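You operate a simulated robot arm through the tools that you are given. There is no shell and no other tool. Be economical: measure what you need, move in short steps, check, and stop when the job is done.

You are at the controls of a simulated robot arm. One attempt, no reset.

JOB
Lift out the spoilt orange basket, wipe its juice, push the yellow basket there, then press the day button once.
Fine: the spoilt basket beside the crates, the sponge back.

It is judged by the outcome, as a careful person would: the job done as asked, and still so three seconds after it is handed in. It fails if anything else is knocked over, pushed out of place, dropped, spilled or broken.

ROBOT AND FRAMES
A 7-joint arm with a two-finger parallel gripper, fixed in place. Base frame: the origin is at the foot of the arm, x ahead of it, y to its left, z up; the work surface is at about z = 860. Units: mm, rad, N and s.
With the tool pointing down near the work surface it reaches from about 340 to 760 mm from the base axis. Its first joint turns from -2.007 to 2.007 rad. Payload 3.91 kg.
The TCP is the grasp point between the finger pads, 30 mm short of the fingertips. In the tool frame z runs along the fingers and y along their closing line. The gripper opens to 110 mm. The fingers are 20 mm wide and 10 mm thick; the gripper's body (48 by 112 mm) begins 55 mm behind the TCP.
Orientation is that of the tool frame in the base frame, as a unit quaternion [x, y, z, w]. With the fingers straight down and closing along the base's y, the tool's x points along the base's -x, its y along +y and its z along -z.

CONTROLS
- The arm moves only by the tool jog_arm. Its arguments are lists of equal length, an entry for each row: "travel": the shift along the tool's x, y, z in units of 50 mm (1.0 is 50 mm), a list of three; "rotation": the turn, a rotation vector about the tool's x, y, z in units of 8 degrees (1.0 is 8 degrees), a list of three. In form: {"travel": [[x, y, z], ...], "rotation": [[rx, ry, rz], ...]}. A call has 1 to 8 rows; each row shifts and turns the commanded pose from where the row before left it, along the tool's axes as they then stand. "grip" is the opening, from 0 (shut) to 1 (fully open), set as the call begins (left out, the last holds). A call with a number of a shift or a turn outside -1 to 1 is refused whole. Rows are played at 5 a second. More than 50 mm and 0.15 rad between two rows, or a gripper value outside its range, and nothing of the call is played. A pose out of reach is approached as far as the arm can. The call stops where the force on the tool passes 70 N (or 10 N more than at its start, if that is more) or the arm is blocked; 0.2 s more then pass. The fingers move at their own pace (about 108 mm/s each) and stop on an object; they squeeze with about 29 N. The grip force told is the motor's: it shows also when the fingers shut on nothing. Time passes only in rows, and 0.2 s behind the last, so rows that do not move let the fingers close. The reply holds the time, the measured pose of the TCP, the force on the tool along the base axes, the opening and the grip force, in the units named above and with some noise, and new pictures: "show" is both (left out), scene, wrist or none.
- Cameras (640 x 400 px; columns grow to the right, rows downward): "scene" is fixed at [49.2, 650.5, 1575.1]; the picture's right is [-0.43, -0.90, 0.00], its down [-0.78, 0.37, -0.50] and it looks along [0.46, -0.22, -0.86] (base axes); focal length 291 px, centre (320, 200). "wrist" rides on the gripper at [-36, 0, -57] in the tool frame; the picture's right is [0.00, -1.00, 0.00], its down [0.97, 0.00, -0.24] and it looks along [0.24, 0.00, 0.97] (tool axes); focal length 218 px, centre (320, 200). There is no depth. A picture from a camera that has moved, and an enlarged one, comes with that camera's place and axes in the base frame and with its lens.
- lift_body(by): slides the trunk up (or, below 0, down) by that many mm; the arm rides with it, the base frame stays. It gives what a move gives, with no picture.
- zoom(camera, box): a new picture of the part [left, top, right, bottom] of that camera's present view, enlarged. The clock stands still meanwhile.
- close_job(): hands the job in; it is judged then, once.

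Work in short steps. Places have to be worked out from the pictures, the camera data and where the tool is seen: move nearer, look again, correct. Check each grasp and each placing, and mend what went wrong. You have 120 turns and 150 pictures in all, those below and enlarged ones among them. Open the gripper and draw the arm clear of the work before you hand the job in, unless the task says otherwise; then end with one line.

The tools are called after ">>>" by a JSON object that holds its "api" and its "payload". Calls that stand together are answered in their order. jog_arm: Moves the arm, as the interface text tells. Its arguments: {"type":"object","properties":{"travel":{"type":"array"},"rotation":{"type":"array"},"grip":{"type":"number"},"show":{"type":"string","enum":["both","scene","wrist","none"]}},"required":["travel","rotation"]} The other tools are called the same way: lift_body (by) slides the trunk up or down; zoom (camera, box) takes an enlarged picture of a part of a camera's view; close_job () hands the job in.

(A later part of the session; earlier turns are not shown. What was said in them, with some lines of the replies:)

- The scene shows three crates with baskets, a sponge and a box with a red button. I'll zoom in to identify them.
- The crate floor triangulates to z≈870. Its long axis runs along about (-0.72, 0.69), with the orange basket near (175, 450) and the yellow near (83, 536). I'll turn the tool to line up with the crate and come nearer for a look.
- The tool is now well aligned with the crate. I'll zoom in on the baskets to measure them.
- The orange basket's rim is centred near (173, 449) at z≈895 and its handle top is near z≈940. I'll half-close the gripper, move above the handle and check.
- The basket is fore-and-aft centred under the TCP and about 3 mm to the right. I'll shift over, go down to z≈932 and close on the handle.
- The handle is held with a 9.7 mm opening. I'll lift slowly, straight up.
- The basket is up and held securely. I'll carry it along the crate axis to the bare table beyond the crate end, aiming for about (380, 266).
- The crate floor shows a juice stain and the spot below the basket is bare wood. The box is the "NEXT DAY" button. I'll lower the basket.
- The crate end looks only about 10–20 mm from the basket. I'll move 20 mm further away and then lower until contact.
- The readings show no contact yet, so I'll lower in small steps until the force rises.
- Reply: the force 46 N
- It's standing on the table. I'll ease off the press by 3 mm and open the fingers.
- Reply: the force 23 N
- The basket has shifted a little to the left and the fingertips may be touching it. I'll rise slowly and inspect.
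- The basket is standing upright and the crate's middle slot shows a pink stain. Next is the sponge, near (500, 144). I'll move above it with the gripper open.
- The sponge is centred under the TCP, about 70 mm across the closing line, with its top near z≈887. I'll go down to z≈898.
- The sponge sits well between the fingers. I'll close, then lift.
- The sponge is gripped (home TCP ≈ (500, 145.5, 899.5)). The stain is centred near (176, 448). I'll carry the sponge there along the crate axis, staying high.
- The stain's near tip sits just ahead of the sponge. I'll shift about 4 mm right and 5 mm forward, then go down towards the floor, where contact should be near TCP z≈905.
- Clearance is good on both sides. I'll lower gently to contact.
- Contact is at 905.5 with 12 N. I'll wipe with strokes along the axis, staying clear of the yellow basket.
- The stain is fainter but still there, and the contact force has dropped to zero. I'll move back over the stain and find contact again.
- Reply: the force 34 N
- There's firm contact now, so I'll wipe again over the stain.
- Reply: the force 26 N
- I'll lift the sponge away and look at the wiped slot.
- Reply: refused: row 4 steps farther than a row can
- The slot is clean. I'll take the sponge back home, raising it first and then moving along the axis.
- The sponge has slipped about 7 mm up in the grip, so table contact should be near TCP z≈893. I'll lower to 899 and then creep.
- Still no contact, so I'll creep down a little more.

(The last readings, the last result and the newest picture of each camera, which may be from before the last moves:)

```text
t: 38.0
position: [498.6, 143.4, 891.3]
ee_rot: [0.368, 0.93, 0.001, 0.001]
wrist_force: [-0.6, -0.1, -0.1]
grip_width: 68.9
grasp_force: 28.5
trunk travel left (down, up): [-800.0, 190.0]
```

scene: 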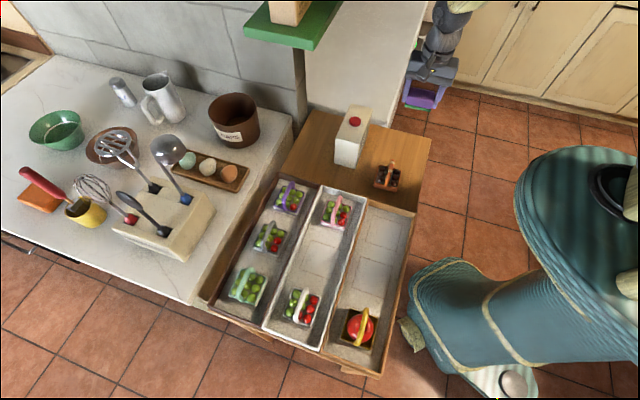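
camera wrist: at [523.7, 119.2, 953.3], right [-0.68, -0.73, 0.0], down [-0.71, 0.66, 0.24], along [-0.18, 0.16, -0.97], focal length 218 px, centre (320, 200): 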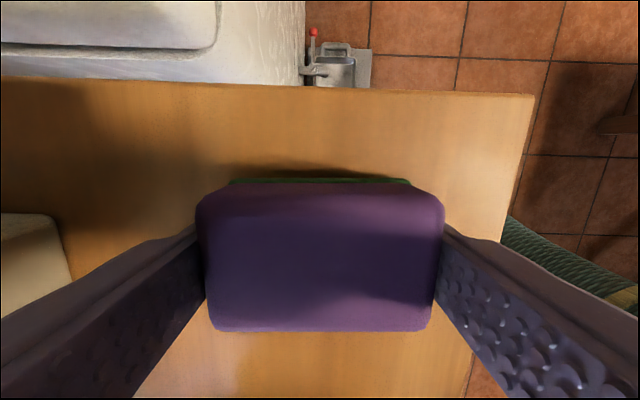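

The fingertips are nearly at the table and the sponge bottom should be within 1–2 mm of it. I'll release here.

>>> {"api": "jog_arm", "payload": {"travel": [[0, 0, 0], [0, 0, 0], [0, 0, 0]], "rotation": [[0, 0, 0], [0, 0, 0], [0, 0, 0]], "grip": 1, "show": "none"}}

>>> {"api": "jog_arm", "payload": {"travel": [[0, 0, -0.2], [0, 0, -0.6], [0, 0, -0.9], [0, 0, -0.9], [0, 0, -0.8]], "rotation": [[0, 0, 0], [0, 0, 0], [0, 0, 0], [0, 0, 0], [0, 0, 0]]}}

```text
t: 38.8
position: [499.0, 142.5, 891.7]
ee_rot: [0.367, 0.93, -0.001, 0.0]
wrist_force: [-0.9, 0.2, 0.9]
grip_width: 110.0
grasp_force: 0.1
trunk travel left (down, up): [-800.0, 190.0]
```

```text
t: 40.0
position: [499.1, 144.4, 1063.1]
ee_rot: [0.367, 0.93, 0.0, 0.0]
wrist_force: [0.1, -0.3, -0.8]
grip_width: 110.1
grasp_force: 0.2
trunk travel left (down, up): [-800.0, 190.0]
camera wrist: at [523.2, 119.1, 1120.4], right [-0.68, -0.73, 0.0], down [-0.71, 0.66, 0.24], along [-0.18, 0.16, -0.97], focal length 218 px, centre (320, 200)
```

scene: 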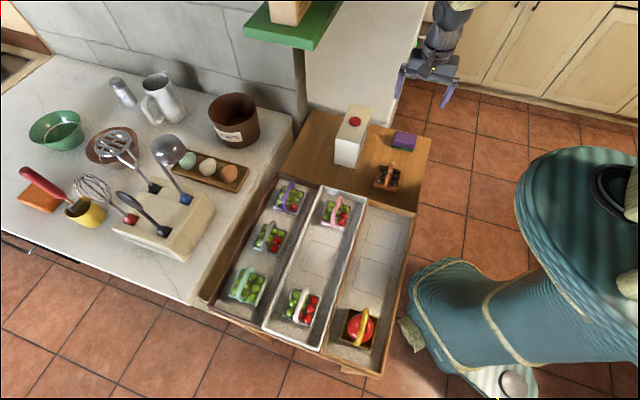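
wrist: 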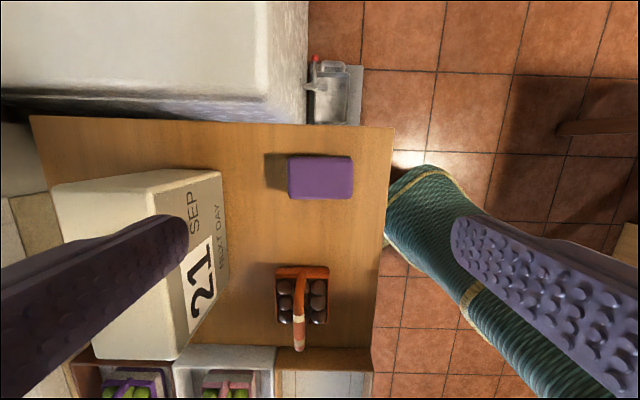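

The sponge is back in its place. Now I'll move above the yellow basket to measure it and the gap behind it.

>>> {"api": "jog_arm", "payload": {"travel": [[0.7, 0, 0], [1, 0, 0], [1, 0, 0], [1, 0, 0], [1, 0, 0], [1, 0, 0], [1, 0, 0], [1, 0, 0]], "rotation": [[0, 0, 0], [0, 0, 0], [0, 0, 0], [0, 0, 0], [0, 0, 0], [0, 0, 0], [0, 0, 0], [0, 0, 0]], "show": "none"}}

>>> {"api": "jog_arm", "payload": {"travel": [[1, 0, 0], [1, 0, 0], [1, 0, 0], [0.5, 0, 0]], "rotation": [[0, 0, 0], [0, 0, 0], [0, 0, 0], [0, 0, 0]], "grip": 0.35}}

>>> {"api": "zoom", "payload": {"camera": "wrist", "box": [220, 120, 420, 320]}}

>>> {"api": "zoom", "payload": {"camera": "scene", "box": [300, 160, 420, 260]}}

```text
t: 41.8
position: [216.8, 408.2, 1061.8]
ee_rot: [0.368, 0.93, 0.0, 0.0]
wrist_force: [0.3, -0.2, -0.1]
grip_width: 109.9
grasp_force: 0.0
trunk travel left (down, up): [-800.0, 190.0]
```

```text
t: 42.8
position: [89.3, 527.4, 1061.1]
ee_rot: [0.367, 0.93, 0.0, 0.0]
wrist_force: [1.3, 0.2, 0.5]
grip_width: 38.5
grasp_force: 0.1
trunk travel left (down, up): [-800.0, 190.0]
camera wrist: at [115.2, 503.1, 1118.7], right [-0.68, -0.73, 0.0], down [-0.71, 0.66, 0.24], along [-0.18, 0.16, -0.97], focal length 218 px, centre (320, 200)
```

scene: 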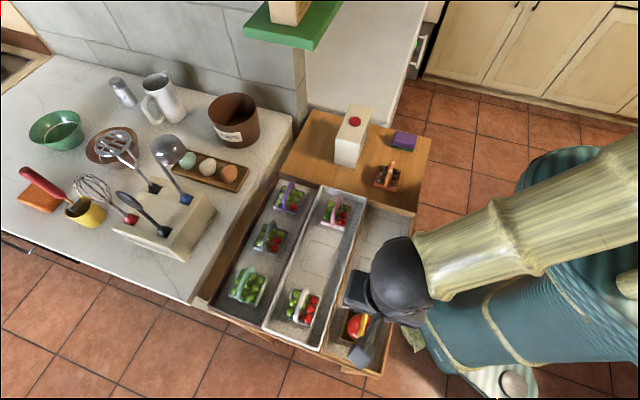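
wrist: 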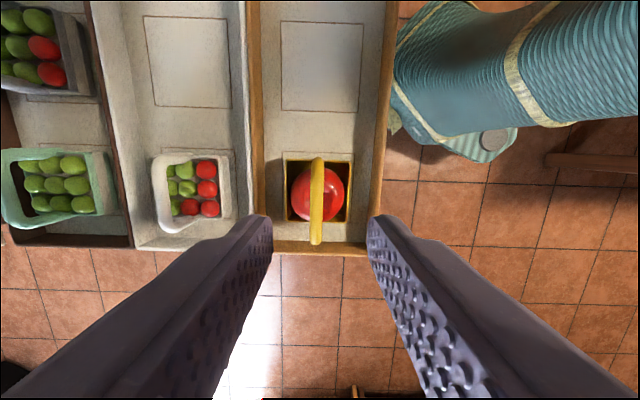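

```text
2.00 times, centred on (320, 220) of wrist
camera zoom: at [115.2, 503.1, 1118.7], right [-0.68, -0.73, 0.0], down [-0.71, 0.66, 0.24], along [-0.18, 0.16, -0.97], focal length 436 px, centre (320, 160)
```

zoom: 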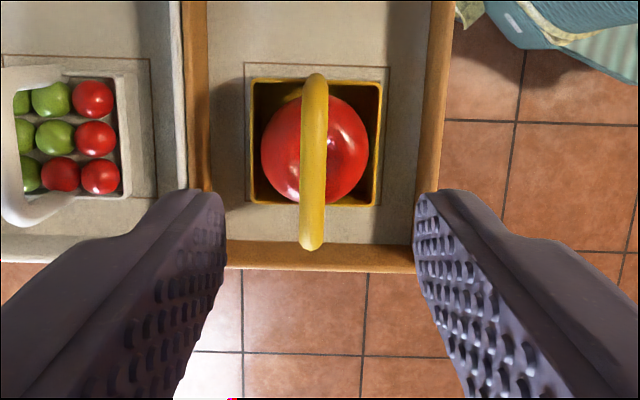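

```text
4.00 times, centred on (360, 210) of scene
camera zoom: at [49.2, 650.5, 1575.1], right [-0.43, -0.9, 0.0], down [-0.78, 0.37, -0.5], along [0.46, -0.22, -0.86], focal length 1163 px, centre (160, 160)
```

zoom: 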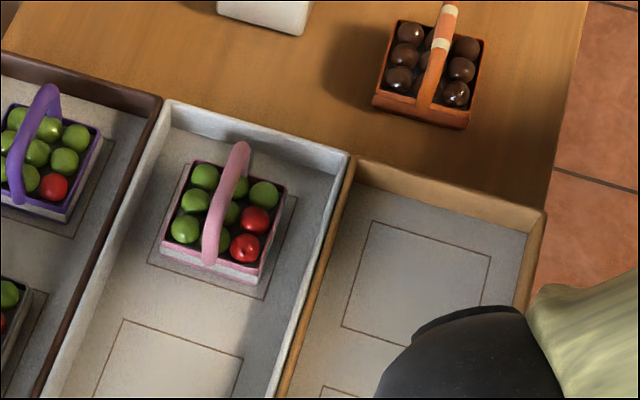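

The basket's far rim is about 46 mm ahead of the TCP, with roughly 34 mm of floor between it and the crate's end wall. I'll move 63 mm ahead, lower part-way with the fingers 38 mm apart, and check.

>>> {"api": "jog_arm", "payload": {"travel": [[0.63, 0.03, 0], [0.63, 0.02, 0], [0, 0, 0.7], [0, 0, 0.7]], "rotation": [[0, 0, 0], [0, 0, 0], [0, 0, 0], [0, 0, 0]]}}

>>> {"api": "zoom", "payload": {"camera": "scene", "box": [320, 280, 420, 390]}}

```text
t: 43.8
position: [47.7, 574.5, 992.2]
ee_rot: [0.368, 0.93, 0.0, 0.0]
wrist_force: [-0.2, -0.9, 0.2]
grip_width: 38.2
grasp_force: 0.1
trunk travel left (down, up): [-800.0, 190.0]
camera wrist: at [70.8, 549.4, 1049.1], right [-0.68, -0.73, 0.0], down [-0.71, 0.66, 0.24], along [-0.18, 0.16, -0.97], focal length 218 px, centre (320, 200)
```

scene: 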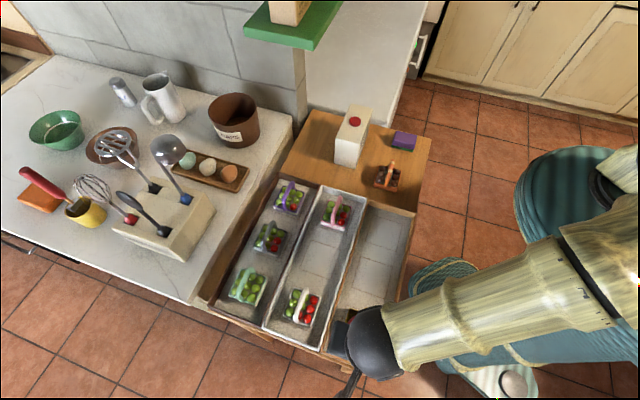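
wrist: 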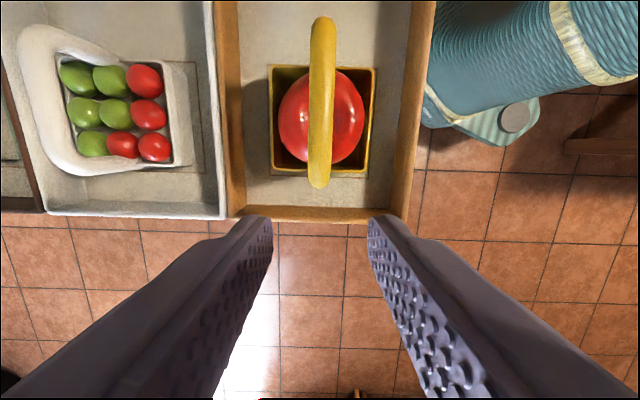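

```text
3.64 times, centred on (370, 335) of scene
camera zoom: at [49.2, 650.5, 1575.1], right [-0.43, -0.9, 0.0], down [-0.78, 0.37, -0.5], along [0.46, -0.22, -0.86], focal length 1057 px, centre (138, -291)
```

zoom: 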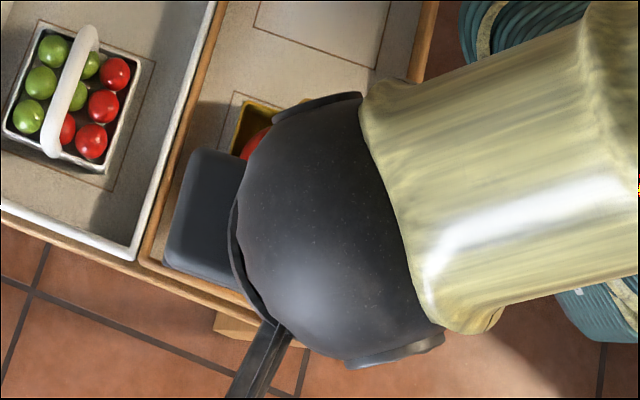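

I'll zoom in on the gap to place the fingers accurately.

>>> {"api": "zoom", "payload": {"camera": "wrist", "box": [230, 140, 410, 250]}}

```text
3.56 times, centred on (320, 195) of wrist
camera zoom: at [70.8, 549.4, 1049.1], right [-0.68, -0.73, 0.0], down [-0.71, 0.66, 0.24], along [-0.18, 0.16, -0.97], focal length 776 px, centre (320, 218)
```

zoom: 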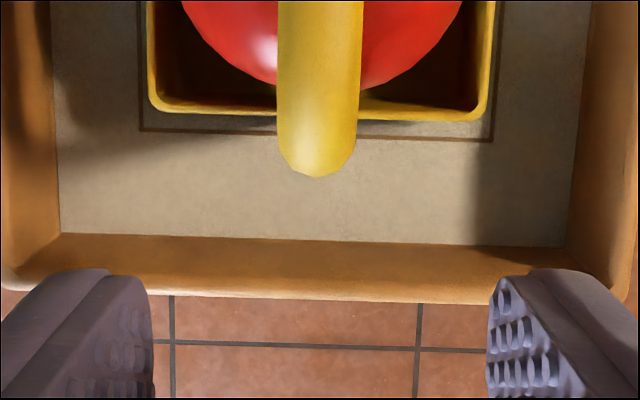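

There's a 34 mm gap, centred about 34 mm ahead of the camera, and the crate is turned about 1.8° from the tool. I'll turn to match, ease back 2 mm and go down to z≈909.

>>> {"api": "jog_arm", "payload": {"travel": [[-0.04, 0, 0.4], [0, 0, 0.4], [0, 0, 0.4], [0, 0, 0.3], [0, 0, 0.16]], "rotation": [[0, 0, 0.23], [0, 0, 0], [0, 0, 0], [0, 0, 0], [0, 0, 0]]}}

```text
t: 45.0
position: [48.3, 569.9, 908.8]
ee_rot: [0.383, 0.924, 0.0, 0.0]
wrist_force: [-0.1, -0.3, 0.6]
grip_width: 38.5
grasp_force: 0.1
trunk travel left (down, up): [-800.0, 190.0]
camera wrist: at [71.9, 544.3, 965.8], right [-0.71, -0.71, 0.0], down [-0.69, 0.69, 0.24], along [-0.17, 0.17, -0.97], focal length 218 px, centre (320, 200)
```

scene: 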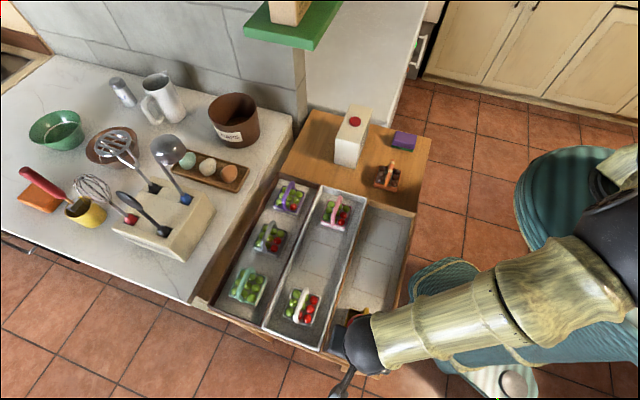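
wrist: 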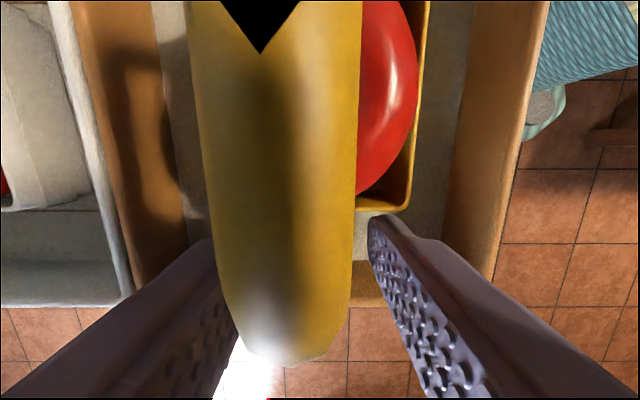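

The fingers straddle the handle behind the basket with no contact. I'll push slowly, 60 mm to start.

>>> {"api": "jog_arm", "payload": {"travel": [[-0.12, 0, 0], [-0.12, 0, 0], [-0.16, 0, 0], [-0.16, 0, 0], [-0.16, 0, 0], [-0.16, 0, 0], [-0.16, 0, 0], [-0.12, 0, 0]], "rotation": [[0, 0, 0], [0, 0, 0], [0, 0, 0], [0, 0, 0], [0, 0, 0], [0, 0, 0], [0, 0, 0], [0, 0, 0]]}}

```text
t: 46.8
position: [88.6, 529.8, 908.5]
ee_rot: [0.383, 0.924, 0.0, 0.0]
wrist_force: [0.1, 1.0, -0.9]
grip_width: 38.4
grasp_force: 0.0
trunk travel left (down, up): [-800.0, 190.0]
camera wrist: at [112.2, 502.8, 966.0], right [-0.71, -0.71, 0.0], down [-0.69, 0.69, 0.24], along [-0.17, 0.17, -0.97], focal length 218 px, centre (320, 200)
```

scene: 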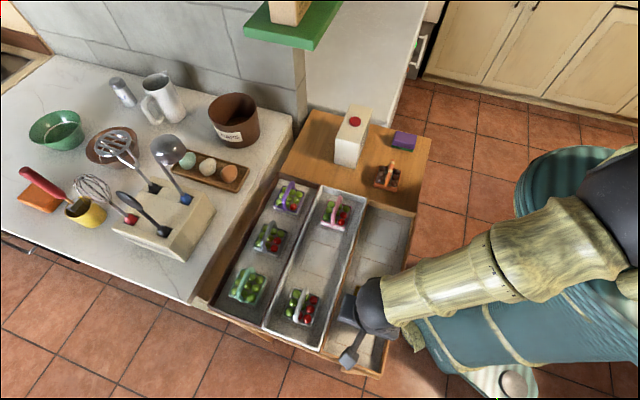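
wrist: 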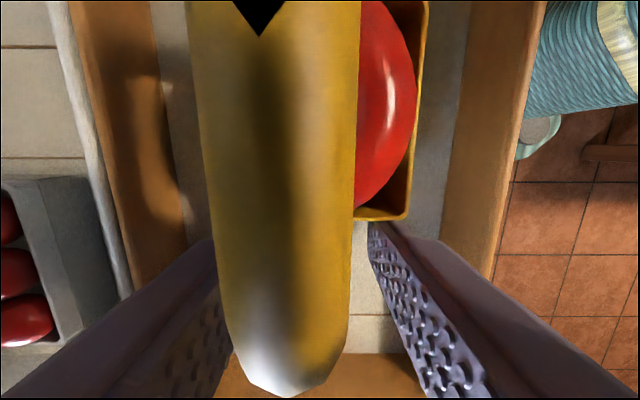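

It slides along nicely. I'll push another 60 mm.

>>> {"api": "jog_arm", "payload": {"travel": [[-0.12, 0, 0], [-0.16, 0, 0], [-0.16, 0, 0], [-0.16, 0, 0], [-0.16, 0, 0], [-0.16, 0, 0], [-0.16, 0, 0], [-0.12, 0, 0]], "rotation": [[0, 0, 0], [0, 0, 0], [0, 0, 0], [0, 0, 0], [0, 0, 0], [0, 0, 0], [0, 0, 0], [0, 0, 0]]}}

>>> {"api": "zoom", "payload": {"camera": "scene", "box": [320, 200, 420, 380]}}

```text
t: 48.6
position: [130.0, 486.6, 908.9]
ee_rot: [0.382, 0.924, -0.001, 0.0]
wrist_force: [0.1, 1.2, 0.3]
grip_width: 38.5
grasp_force: 0.0
trunk travel left (down, up): [-800.0, 190.0]
camera wrist: at [154.8, 460.2, 966.7], right [-0.71, -0.71, 0.0], down [-0.69, 0.69, 0.24], along [-0.17, 0.17, -0.97], focal length 218 px, centre (320, 200)
```

scene: 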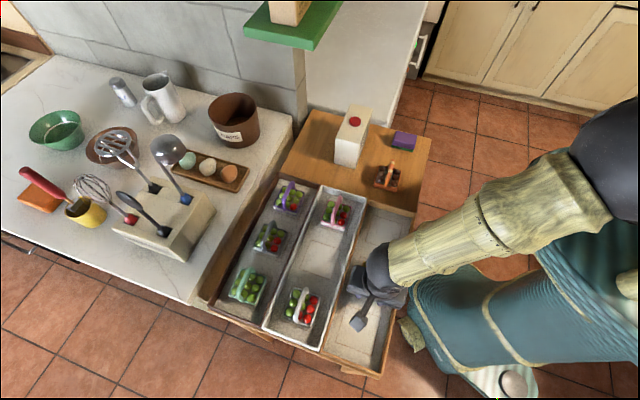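
wrist: 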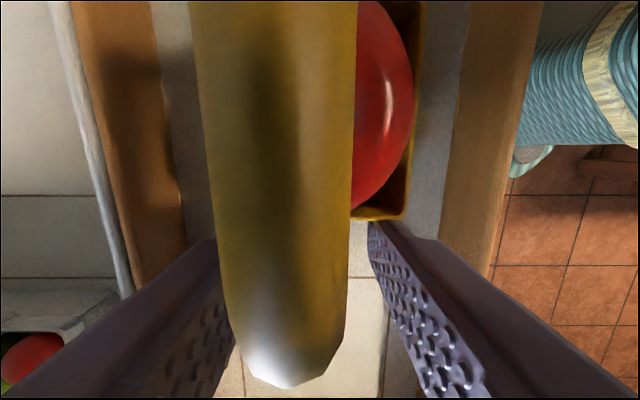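

```text
2.22 times, centred on (370, 290) of scene
camera zoom: at [49.2, 650.5, 1575.1], right [-0.43, -0.9, 0.0], down [-0.78, 0.37, -0.5], along [0.46, -0.22, -0.86], focal length 646 px, centre (209, 0)
```

zoom: 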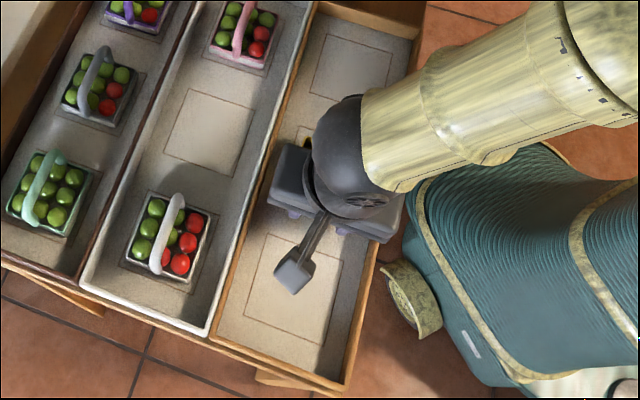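

Slot 2's far line is about 20 mm ahead of the camera and the rim is at 26 mm. Its original margin inside the outline was about 8 mm, so I'll push 14 mm more, then back off and rise to look.

>>> {"api": "jog_arm", "payload": {"travel": [[-0.1, 0, 0], [-0.1, 0, 0], [-0.08, 0, 0], [0, 0, 0]], "rotation": [[0, 0, 0], [0, 0, 0], [0, 0, 0], [0, 0, 0]], "show": "none"}}

>>> {"api": "jog_arm", "payload": {"travel": [[0.2, 0, 0], [0.3, 0, 0], [0, 0, -0.6], [0, 0, -0.8], [0, 0, -0.8], [0.6, 0, -0.6]], "rotation": [[0, 0, 0], [0, 0, 0], [0, 0, 0], [0, 0, 0], [0, 0, 0], [0, 0, 0]]}}

>>> {"api": "zoom", "payload": {"camera": "scene", "box": [320, 200, 420, 380]}}

```text
t: 49.6
position: [140.3, 476.8, 909.0]
ee_rot: [0.383, 0.924, 0.0, 0.0]
wrist_force: [-0.1, 0.6, -0.2]
grip_width: 38.4
grasp_force: 0.0
trunk travel left (down, up): [-800.0, 190.0]
```

```text
t: 51.0
position: [101.5, 516.9, 1050.6]
ee_rot: [0.384, 0.924, 0.0, 0.001]
wrist_force: [-0.2, 0.4, -0.8]
grip_width: 38.6
grasp_force: 0.0
trunk travel left (down, up): [-800.0, 190.0]
camera wrist: at [124.7, 489.4, 1107.4], right [-0.71, -0.71, 0.0], down [-0.69, 0.69, 0.24], along [-0.17, 0.17, -0.97], focal length 218 px, centre (320, 200)
```

scene: 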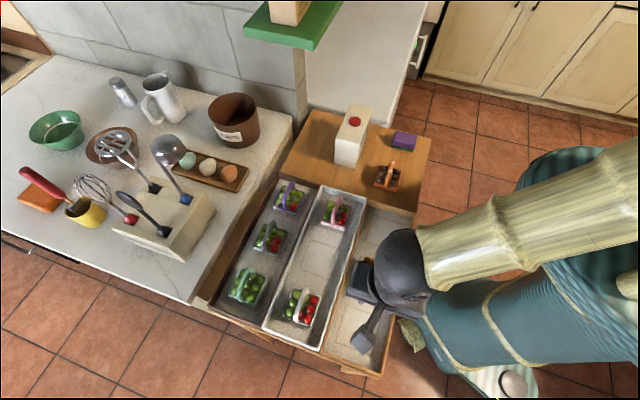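
wrist: 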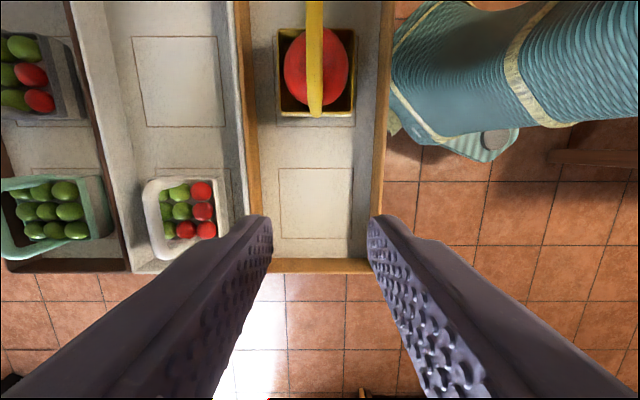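

```text
2.22 times, centred on (370, 290) of scene
camera zoom: at [49.2, 650.5, 1575.1], right [-0.43, -0.9, 0.0], down [-0.78, 0.37, -0.5], along [0.46, -0.22, -0.86], focal length 646 px, centre (209, 0)
```

zoom: 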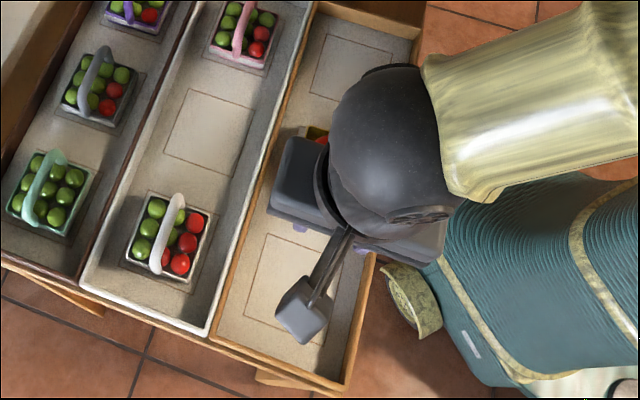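

The basket seems to be in slot 2. I'll move the arm high over and past it to get unobstructed views.

>>> {"api": "jog_arm", "payload": {"travel": [[0, 0, -0.8], [-0.9, 0, 0], [-1, 0, 0], [-1, 0, 0], [-1, 0, 0], [-1, 0, 0], [-0.9, 0, 0]], "rotation": [[0, 0, 0], [0, 0, 0], [0, 0, 0], [0, 0, 0], [0, 0, 0], [0, 0, 0], [0, 0, 0]]}}

>>> {"api": "zoom", "payload": {"camera": "scene", "box": [330, 200, 430, 360]}}

```text
t: 52.6
position: [309.1, 309.2, 1087.5]
ee_rot: [0.382, 0.924, 0.001, 0.0]
wrist_force: [0.3, -0.5, -0.6]
grip_width: 38.5
grasp_force: 0.0
trunk travel left (down, up): [-800.0, 190.0]
camera wrist: at [333.4, 283.2, 1145.1], right [-0.71, -0.71, 0.0], down [-0.69, 0.69, 0.24], along [-0.17, 0.17, -0.97], focal length 218 px, centre (320, 200)
```

scene: 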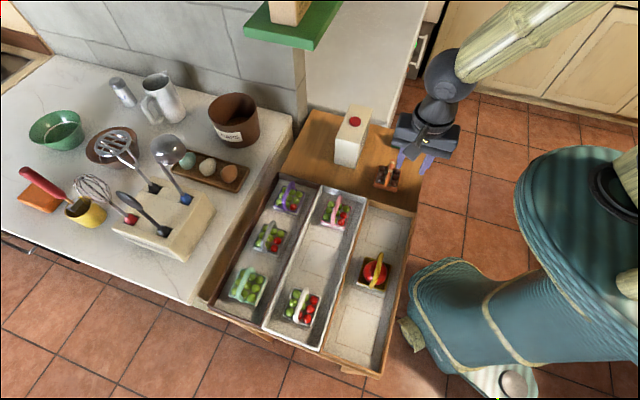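
wrist: 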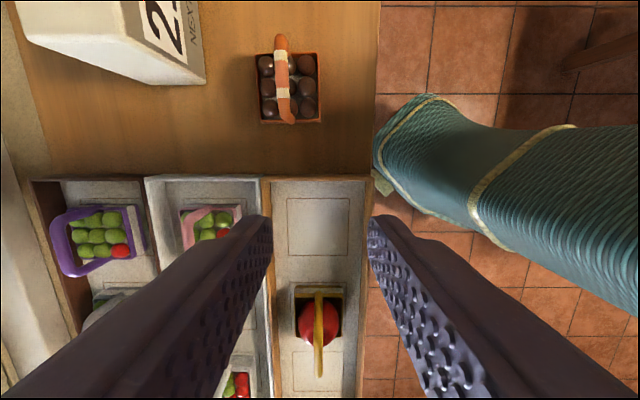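

```text
2.50 times, centred on (380, 280) of scene
camera zoom: at [49.2, 650.5, 1575.1], right [-0.43, -0.9, 0.0], down [-0.78, 0.37, -0.5], along [0.46, -0.22, -0.86], focal length 727 px, centre (170, 0)
```

zoom: 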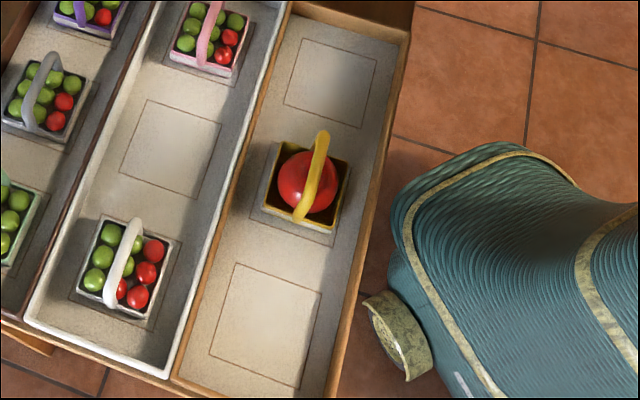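

>>> {"api": "zoom", "payload": {"camera": "scene", "box": [350, 240, 410, 310]}}

>>> {"api": "zoom", "payload": {"camera": "wrist", "box": [270, 260, 370, 390]}}

>>> {"api": "zoom", "payload": {"camera": "scene", "box": [320, 90, 440, 200]}}

```text
5.71 times, centred on (380, 275) of scene
camera zoom: at [49.2, 650.5, 1575.1], right [-0.43, -0.9, 0.0], down [-0.78, 0.37, -0.5], along [0.46, -0.22, -0.86], focal length 1662 px, centre (-23, -229)
```

zoom: 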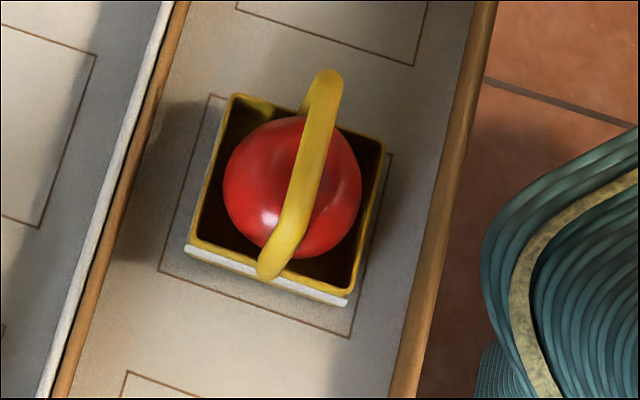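

```text
3.08 times, centred on (320, 325) of wrist
camera zoom: at [333.4, 283.2, 1145.1], right [-0.71, -0.71, 0.0], down [-0.69, 0.69, 0.24], along [-0.17, 0.17, -0.97], focal length 672 px, centre (320, -185)
```

zoom: 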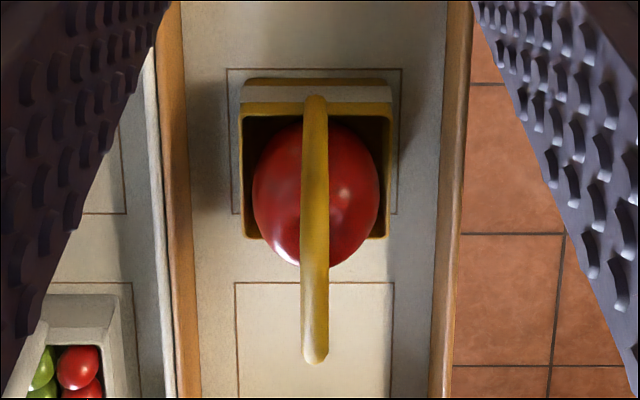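

```text
3.64 times, centred on (380, 145) of scene
camera zoom: at [49.2, 650.5, 1575.1], right [-0.43, -0.9, 0.0], down [-0.78, 0.37, -0.5], along [0.46, -0.22, -0.86], focal length 1057 px, centre (102, 400)
```

zoom: 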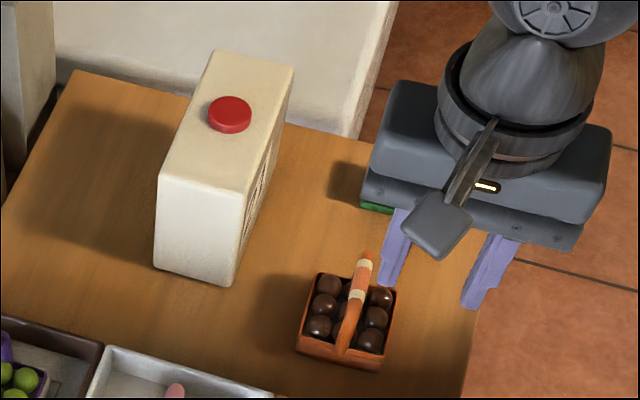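

The yellow basket sits inside slot 2's outline and everything else stands well. The button triangulates to about (555, 299, 981). I'll shut the fingers and move above it.

>>> {"api": "jog_arm", "payload": {"travel": [[-0.4, 0.36, 0], [-0.62, 0.58, 0], [-0.62, 0.58, 0], [-0.62, 0.58, 0], [-0.62, 0.58, 0], [-0.5, 0.46, 0], [-0.24, 0.2, 0]], "rotation": [[0, 0, 0], [0, 0, 0], [0, 0, 0], [0, 0, 0], [0, 0, 0], [0, 0, 0], [0, 0, 0]], "grip": 0}}

```text
t: 54.2
position: [554.5, 300.6, 1088.6]
ee_rot: [0.382, 0.924, 0.0, -0.001]
wrist_force: [0.5, 1.2, -0.4]
grip_width: 0.0
grasp_force: 29.1
trunk travel left (down, up): [-800.0, 190.0]
camera wrist: at [578.3, 274.7, 1146.6], right [-0.71, -0.71, 0.0], down [-0.69, 0.69, 0.24], along [-0.17, 0.17, -0.97], focal length 218 px, centre (320, 200)
```

scene: 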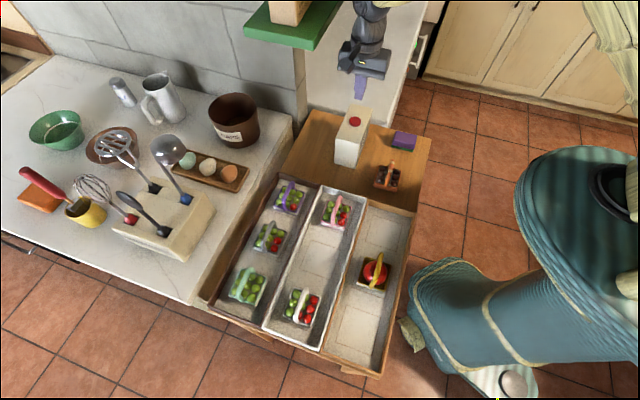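
wrist: 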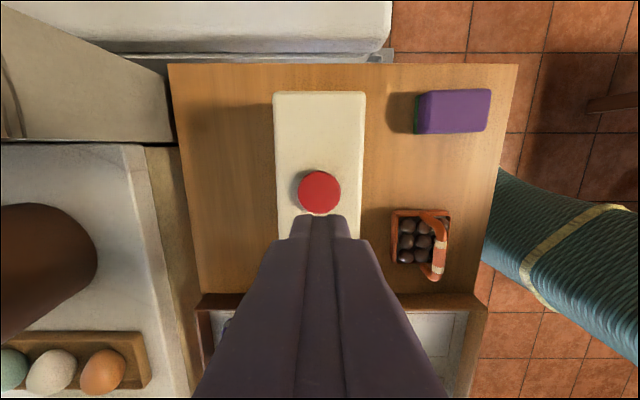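

The button is directly under the fingertips. I'll go down close to it and then creep.

>>> {"api": "jog_arm", "payload": {"travel": [[-0.03, 0, 0.5], [0, 0, 0.5], [0, 0, 0.3]], "rotation": [[0, 0, 0], [0, 0, 0], [0, 0, 0]]}}

>>> {"api": "zoom", "payload": {"camera": "scene", "box": [320, 80, 420, 180]}}

```text
t: 55.0
position: [554.8, 299.9, 1024.2]
ee_rot: [0.382, 0.924, 0.0, 0.001]
wrist_force: [0.3, -0.1, 0.7]
grip_width: 0.0
grasp_force: 28.6
trunk travel left (down, up): [-800.0, 190.0]
camera wrist: at [578.7, 273.4, 1081.7], right [-0.71, -0.71, 0.0], down [-0.69, 0.69, 0.24], along [-0.17, 0.17, -0.97], focal length 218 px, centre (320, 200)
```

scene: 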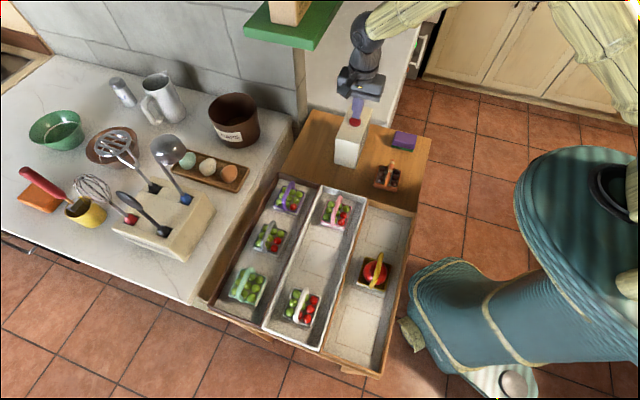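
wrist: 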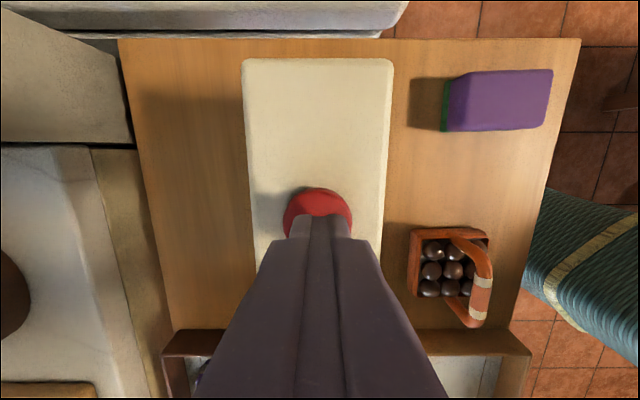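

```text
4.00 times, centred on (370, 130) of scene
camera zoom: at [49.2, 650.5, 1575.1], right [-0.43, -0.9, 0.0], down [-0.78, 0.37, -0.5], along [0.46, -0.22, -0.86], focal length 1163 px, centre (120, 480)
```

zoom: 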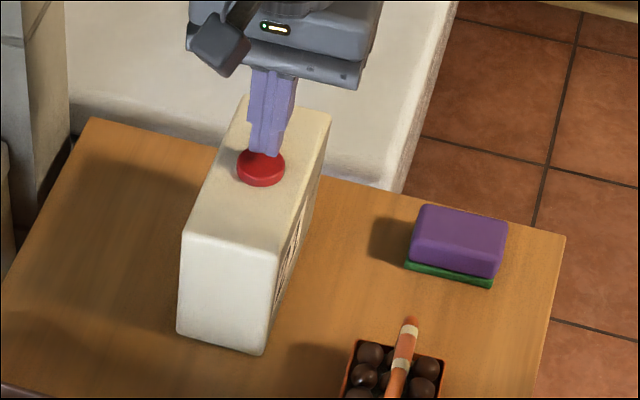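

The tips are about 10 mm above the button. I'll descend slowly to contact.

>>> {"api": "jog_arm", "payload": {"travel": [[0, 0, 0.06], [0, 0, 0.06], [0, 0, 0.05]], "rotation": [[0, 0, 0], [0, 0, 0], [0, 0, 0]], "show": "none"}}

```text
t: 55.8
position: [554.4, 301.2, 1015.0]
ee_rot: [0.383, 0.924, 0.0, 0.0]
wrist_force: [-0.2, -0.1, -0.6]
grip_width: 0.1
grasp_force: 29.3
trunk travel left (down, up): [-800.0, 190.0]
```

>>> {"api": "jog_arm", "payload": {"travel": [[0, 0, 0.05], [0, 0, 0.05]], "rotation": [[0, 0, 0], [0, 0, 0]], "show": "none"}}

```text
t: 56.4
position: [553.0, 299.2, 1010.4]
ee_rot: [0.382, 0.924, 0.0, -0.001]
wrist_force: [-1.3, -0.2, 2.8]
grip_width: 0.1
grasp_force: 28.7
trunk travel left (down, up): [-800.0, 190.0]
```

First touch is 2.8 N. I'll press on.

>>> {"api": "jog_arm", "payload": {"travel": [[0, 0, 0.04], [0, 0, 0.04]], "rotation": [[0, 0, 0], [0, 0, 0]], "show": "none"}}

```text
t: 57.0
position: [554.5, 299.4, 1008.0]
ee_rot: [0.383, 0.924, 0.001, 0.001]
wrist_force: [-0.6, 0.3, 13.5]
grip_width: 0.0
grasp_force: 29.5
trunk travel left (down, up): [-800.0, 190.0]
```

>>> {"api": "jog_arm", "payload": {"travel": [[0, 0, 0.04]], "rotation": [[0, 0, 0]], "show": "wrist"}}

```text
t: 57.4
position: [554.1, 300.0, 1005.3]
ee_rot: [0.382, 0.924, 0.002, 0.0]
wrist_force: [0.7, 0.6, 20.6]
grip_width: 0.0
grasp_force: 28.7
trunk travel left (down, up): [-800.0, 190.0]
camera wrist: at [578.3, 273.5, 1063.6], right [-0.71, -0.71, 0.0], down [-0.69, 0.69, 0.24], along [-0.17, 0.17, -0.97], focal length 218 px, centre (320, 200)
```

wrist: 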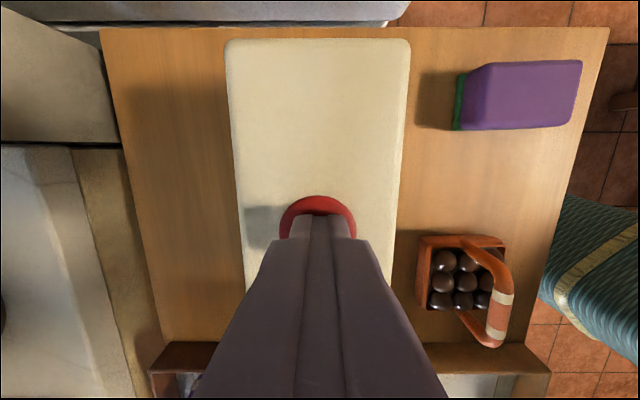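

The button gives like a spring at about 4 N/mm. I'll press 2 mm more to make sure it's a full single press, then read the force.

>>> {"api": "jog_arm", "payload": {"travel": [[0, 0, 0.04]], "rotation": [[0, 0, 0]], "show": "none"}}

>>> {"api": "zoom", "payload": {"camera": "scene", "box": [330, 95, 390, 170]}}

```text
t: 57.8
position: [554.6, 300.2, 1004.8]
ee_rot: [0.383, 0.924, 0.002, 0.001]
wrist_force: [2.9, 0.3, 28.7]
grip_width: 0.0
grasp_force: 29.6
trunk travel left (down, up): [-800.0, 190.0]
```

```text
5.33 times, centred on (360, 132) of scene
camera zoom: at [49.2, 650.5, 1575.1], right [-0.43, -0.9, 0.0], down [-0.78, 0.37, -0.5], along [0.46, -0.22, -0.86], focal length 1551 px, centre (107, 560)
```

zoom: 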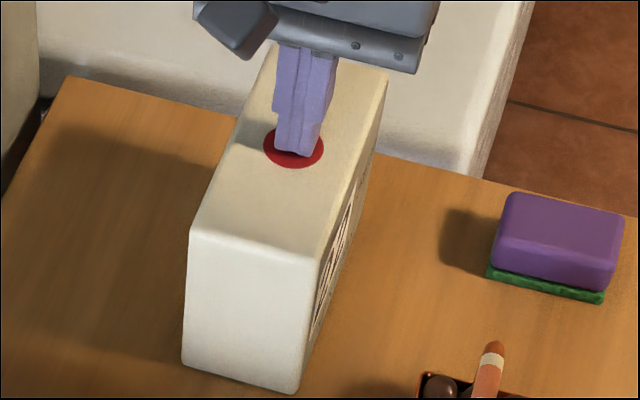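

The button is flush. I'll release straight up and then move aside to read the date card.

>>> {"api": "jog_arm", "payload": {"travel": [[0, 0, -0.3], [0, 0, -0.6], [0, 0, -0.8], [0.2, -0.7, 0], [0.2, -0.9, 0], [0.2, -0.9, 0], [0.2, -0.9, 0]], "rotation": [[0, 0, 0], [0, 0, 0], [0, 0, 0], [0, 0, 0], [0, 0, 0], [0, 0, 0], [0, 0, 0]]}}

```text
t: 59.4
position: [405.0, 206.4, 1087.8]
ee_rot: [0.383, 0.924, 0.001, 0.001]
wrist_force: [0.9, -0.6, -0.3]
grip_width: 0.1
grasp_force: 29.6
trunk travel left (down, up): [-800.0, 190.0]
camera wrist: at [428.6, 180.9, 1145.2], right [-0.71, -0.71, 0.0], down [-0.69, 0.69, 0.24], along [-0.17, 0.17, -0.97], focal length 218 px, centre (320, 200)
```

scene: 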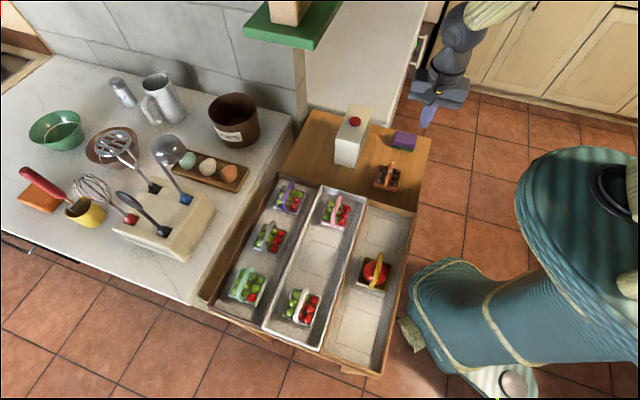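
wrist: 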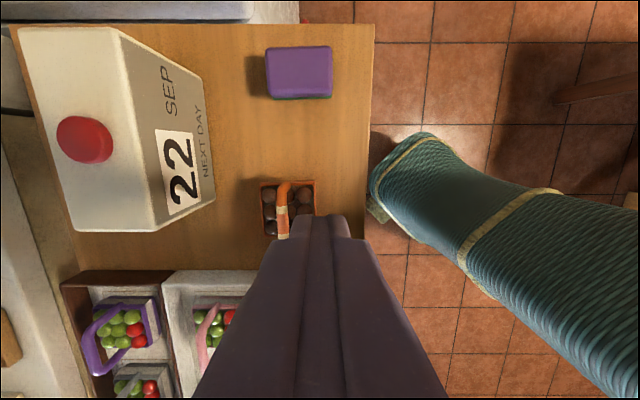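

The card now reads 22, so the press registered once. I'll open the gripper, draw clear upward, and do a final check.

>>> {"api": "jog_arm", "payload": {"travel": [[0, 0, -0.8], [0, -0.6, -0.6], [0, -0.6, 0], [0, 0, 0]], "rotation": [[0, 0, 0], [0, 0, 0], [0, 0, 0], [0, 0, 0]], "grip": 1}}

>>> {"api": "zoom", "payload": {"camera": "scene", "box": [200, 100, 440, 380]}}

```text
t: 60.4
position: [363.2, 167.0, 1156.9]
ee_rot: [0.383, 0.924, -0.001, -0.001]
wrist_force: [0.0, 0.7, -0.8]
grip_width: 110.2
grasp_force: 0.1
trunk travel left (down, up): [-800.0, 190.0]
camera wrist: at [386.7, 140.7, 1214.4], right [-0.71, -0.71, 0.0], down [-0.69, 0.69, 0.24], along [-0.17, 0.17, -0.97], focal length 218 px, centre (320, 200)
```

scene: 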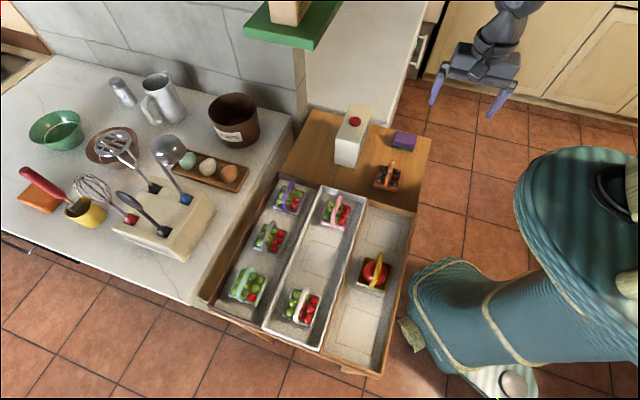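
wrist: 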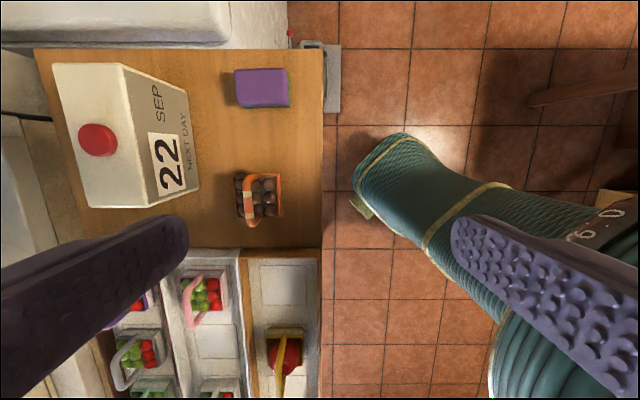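

```text
1.43 times, centred on (320, 240) of scene
camera zoom: at [49.2, 650.5, 1575.1], right [-0.43, -0.9, 0.0], down [-0.78, 0.37, -0.5], along [0.46, -0.22, -0.86], focal length 415 px, centre (320, 143)
```

zoom: 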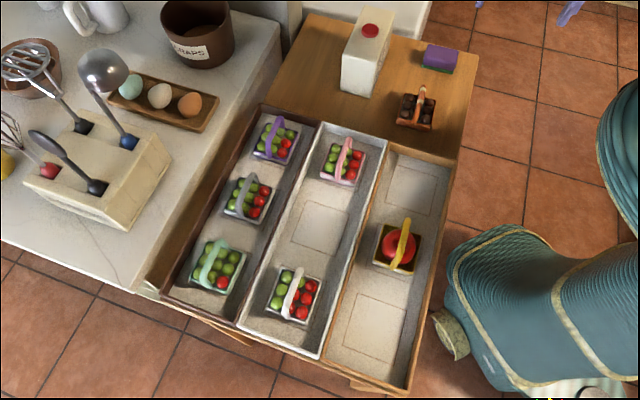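

All the parts are done and the arm is clear, so I'm handing in the job.

>>> {"api": "close_job", "payload": {}}

```text
The job is handed in.
```

The orange basket is out and standing on the table beside the crates, its juice is wiped up, the yellow basket is in its slot, the sponge is back, and the day button was pressed once (card went from 21 to 22). One flaw: I set the orange basket down with about 46 N, and two pale bands then appeared on its handle; I couldn't tell whether that is damage.
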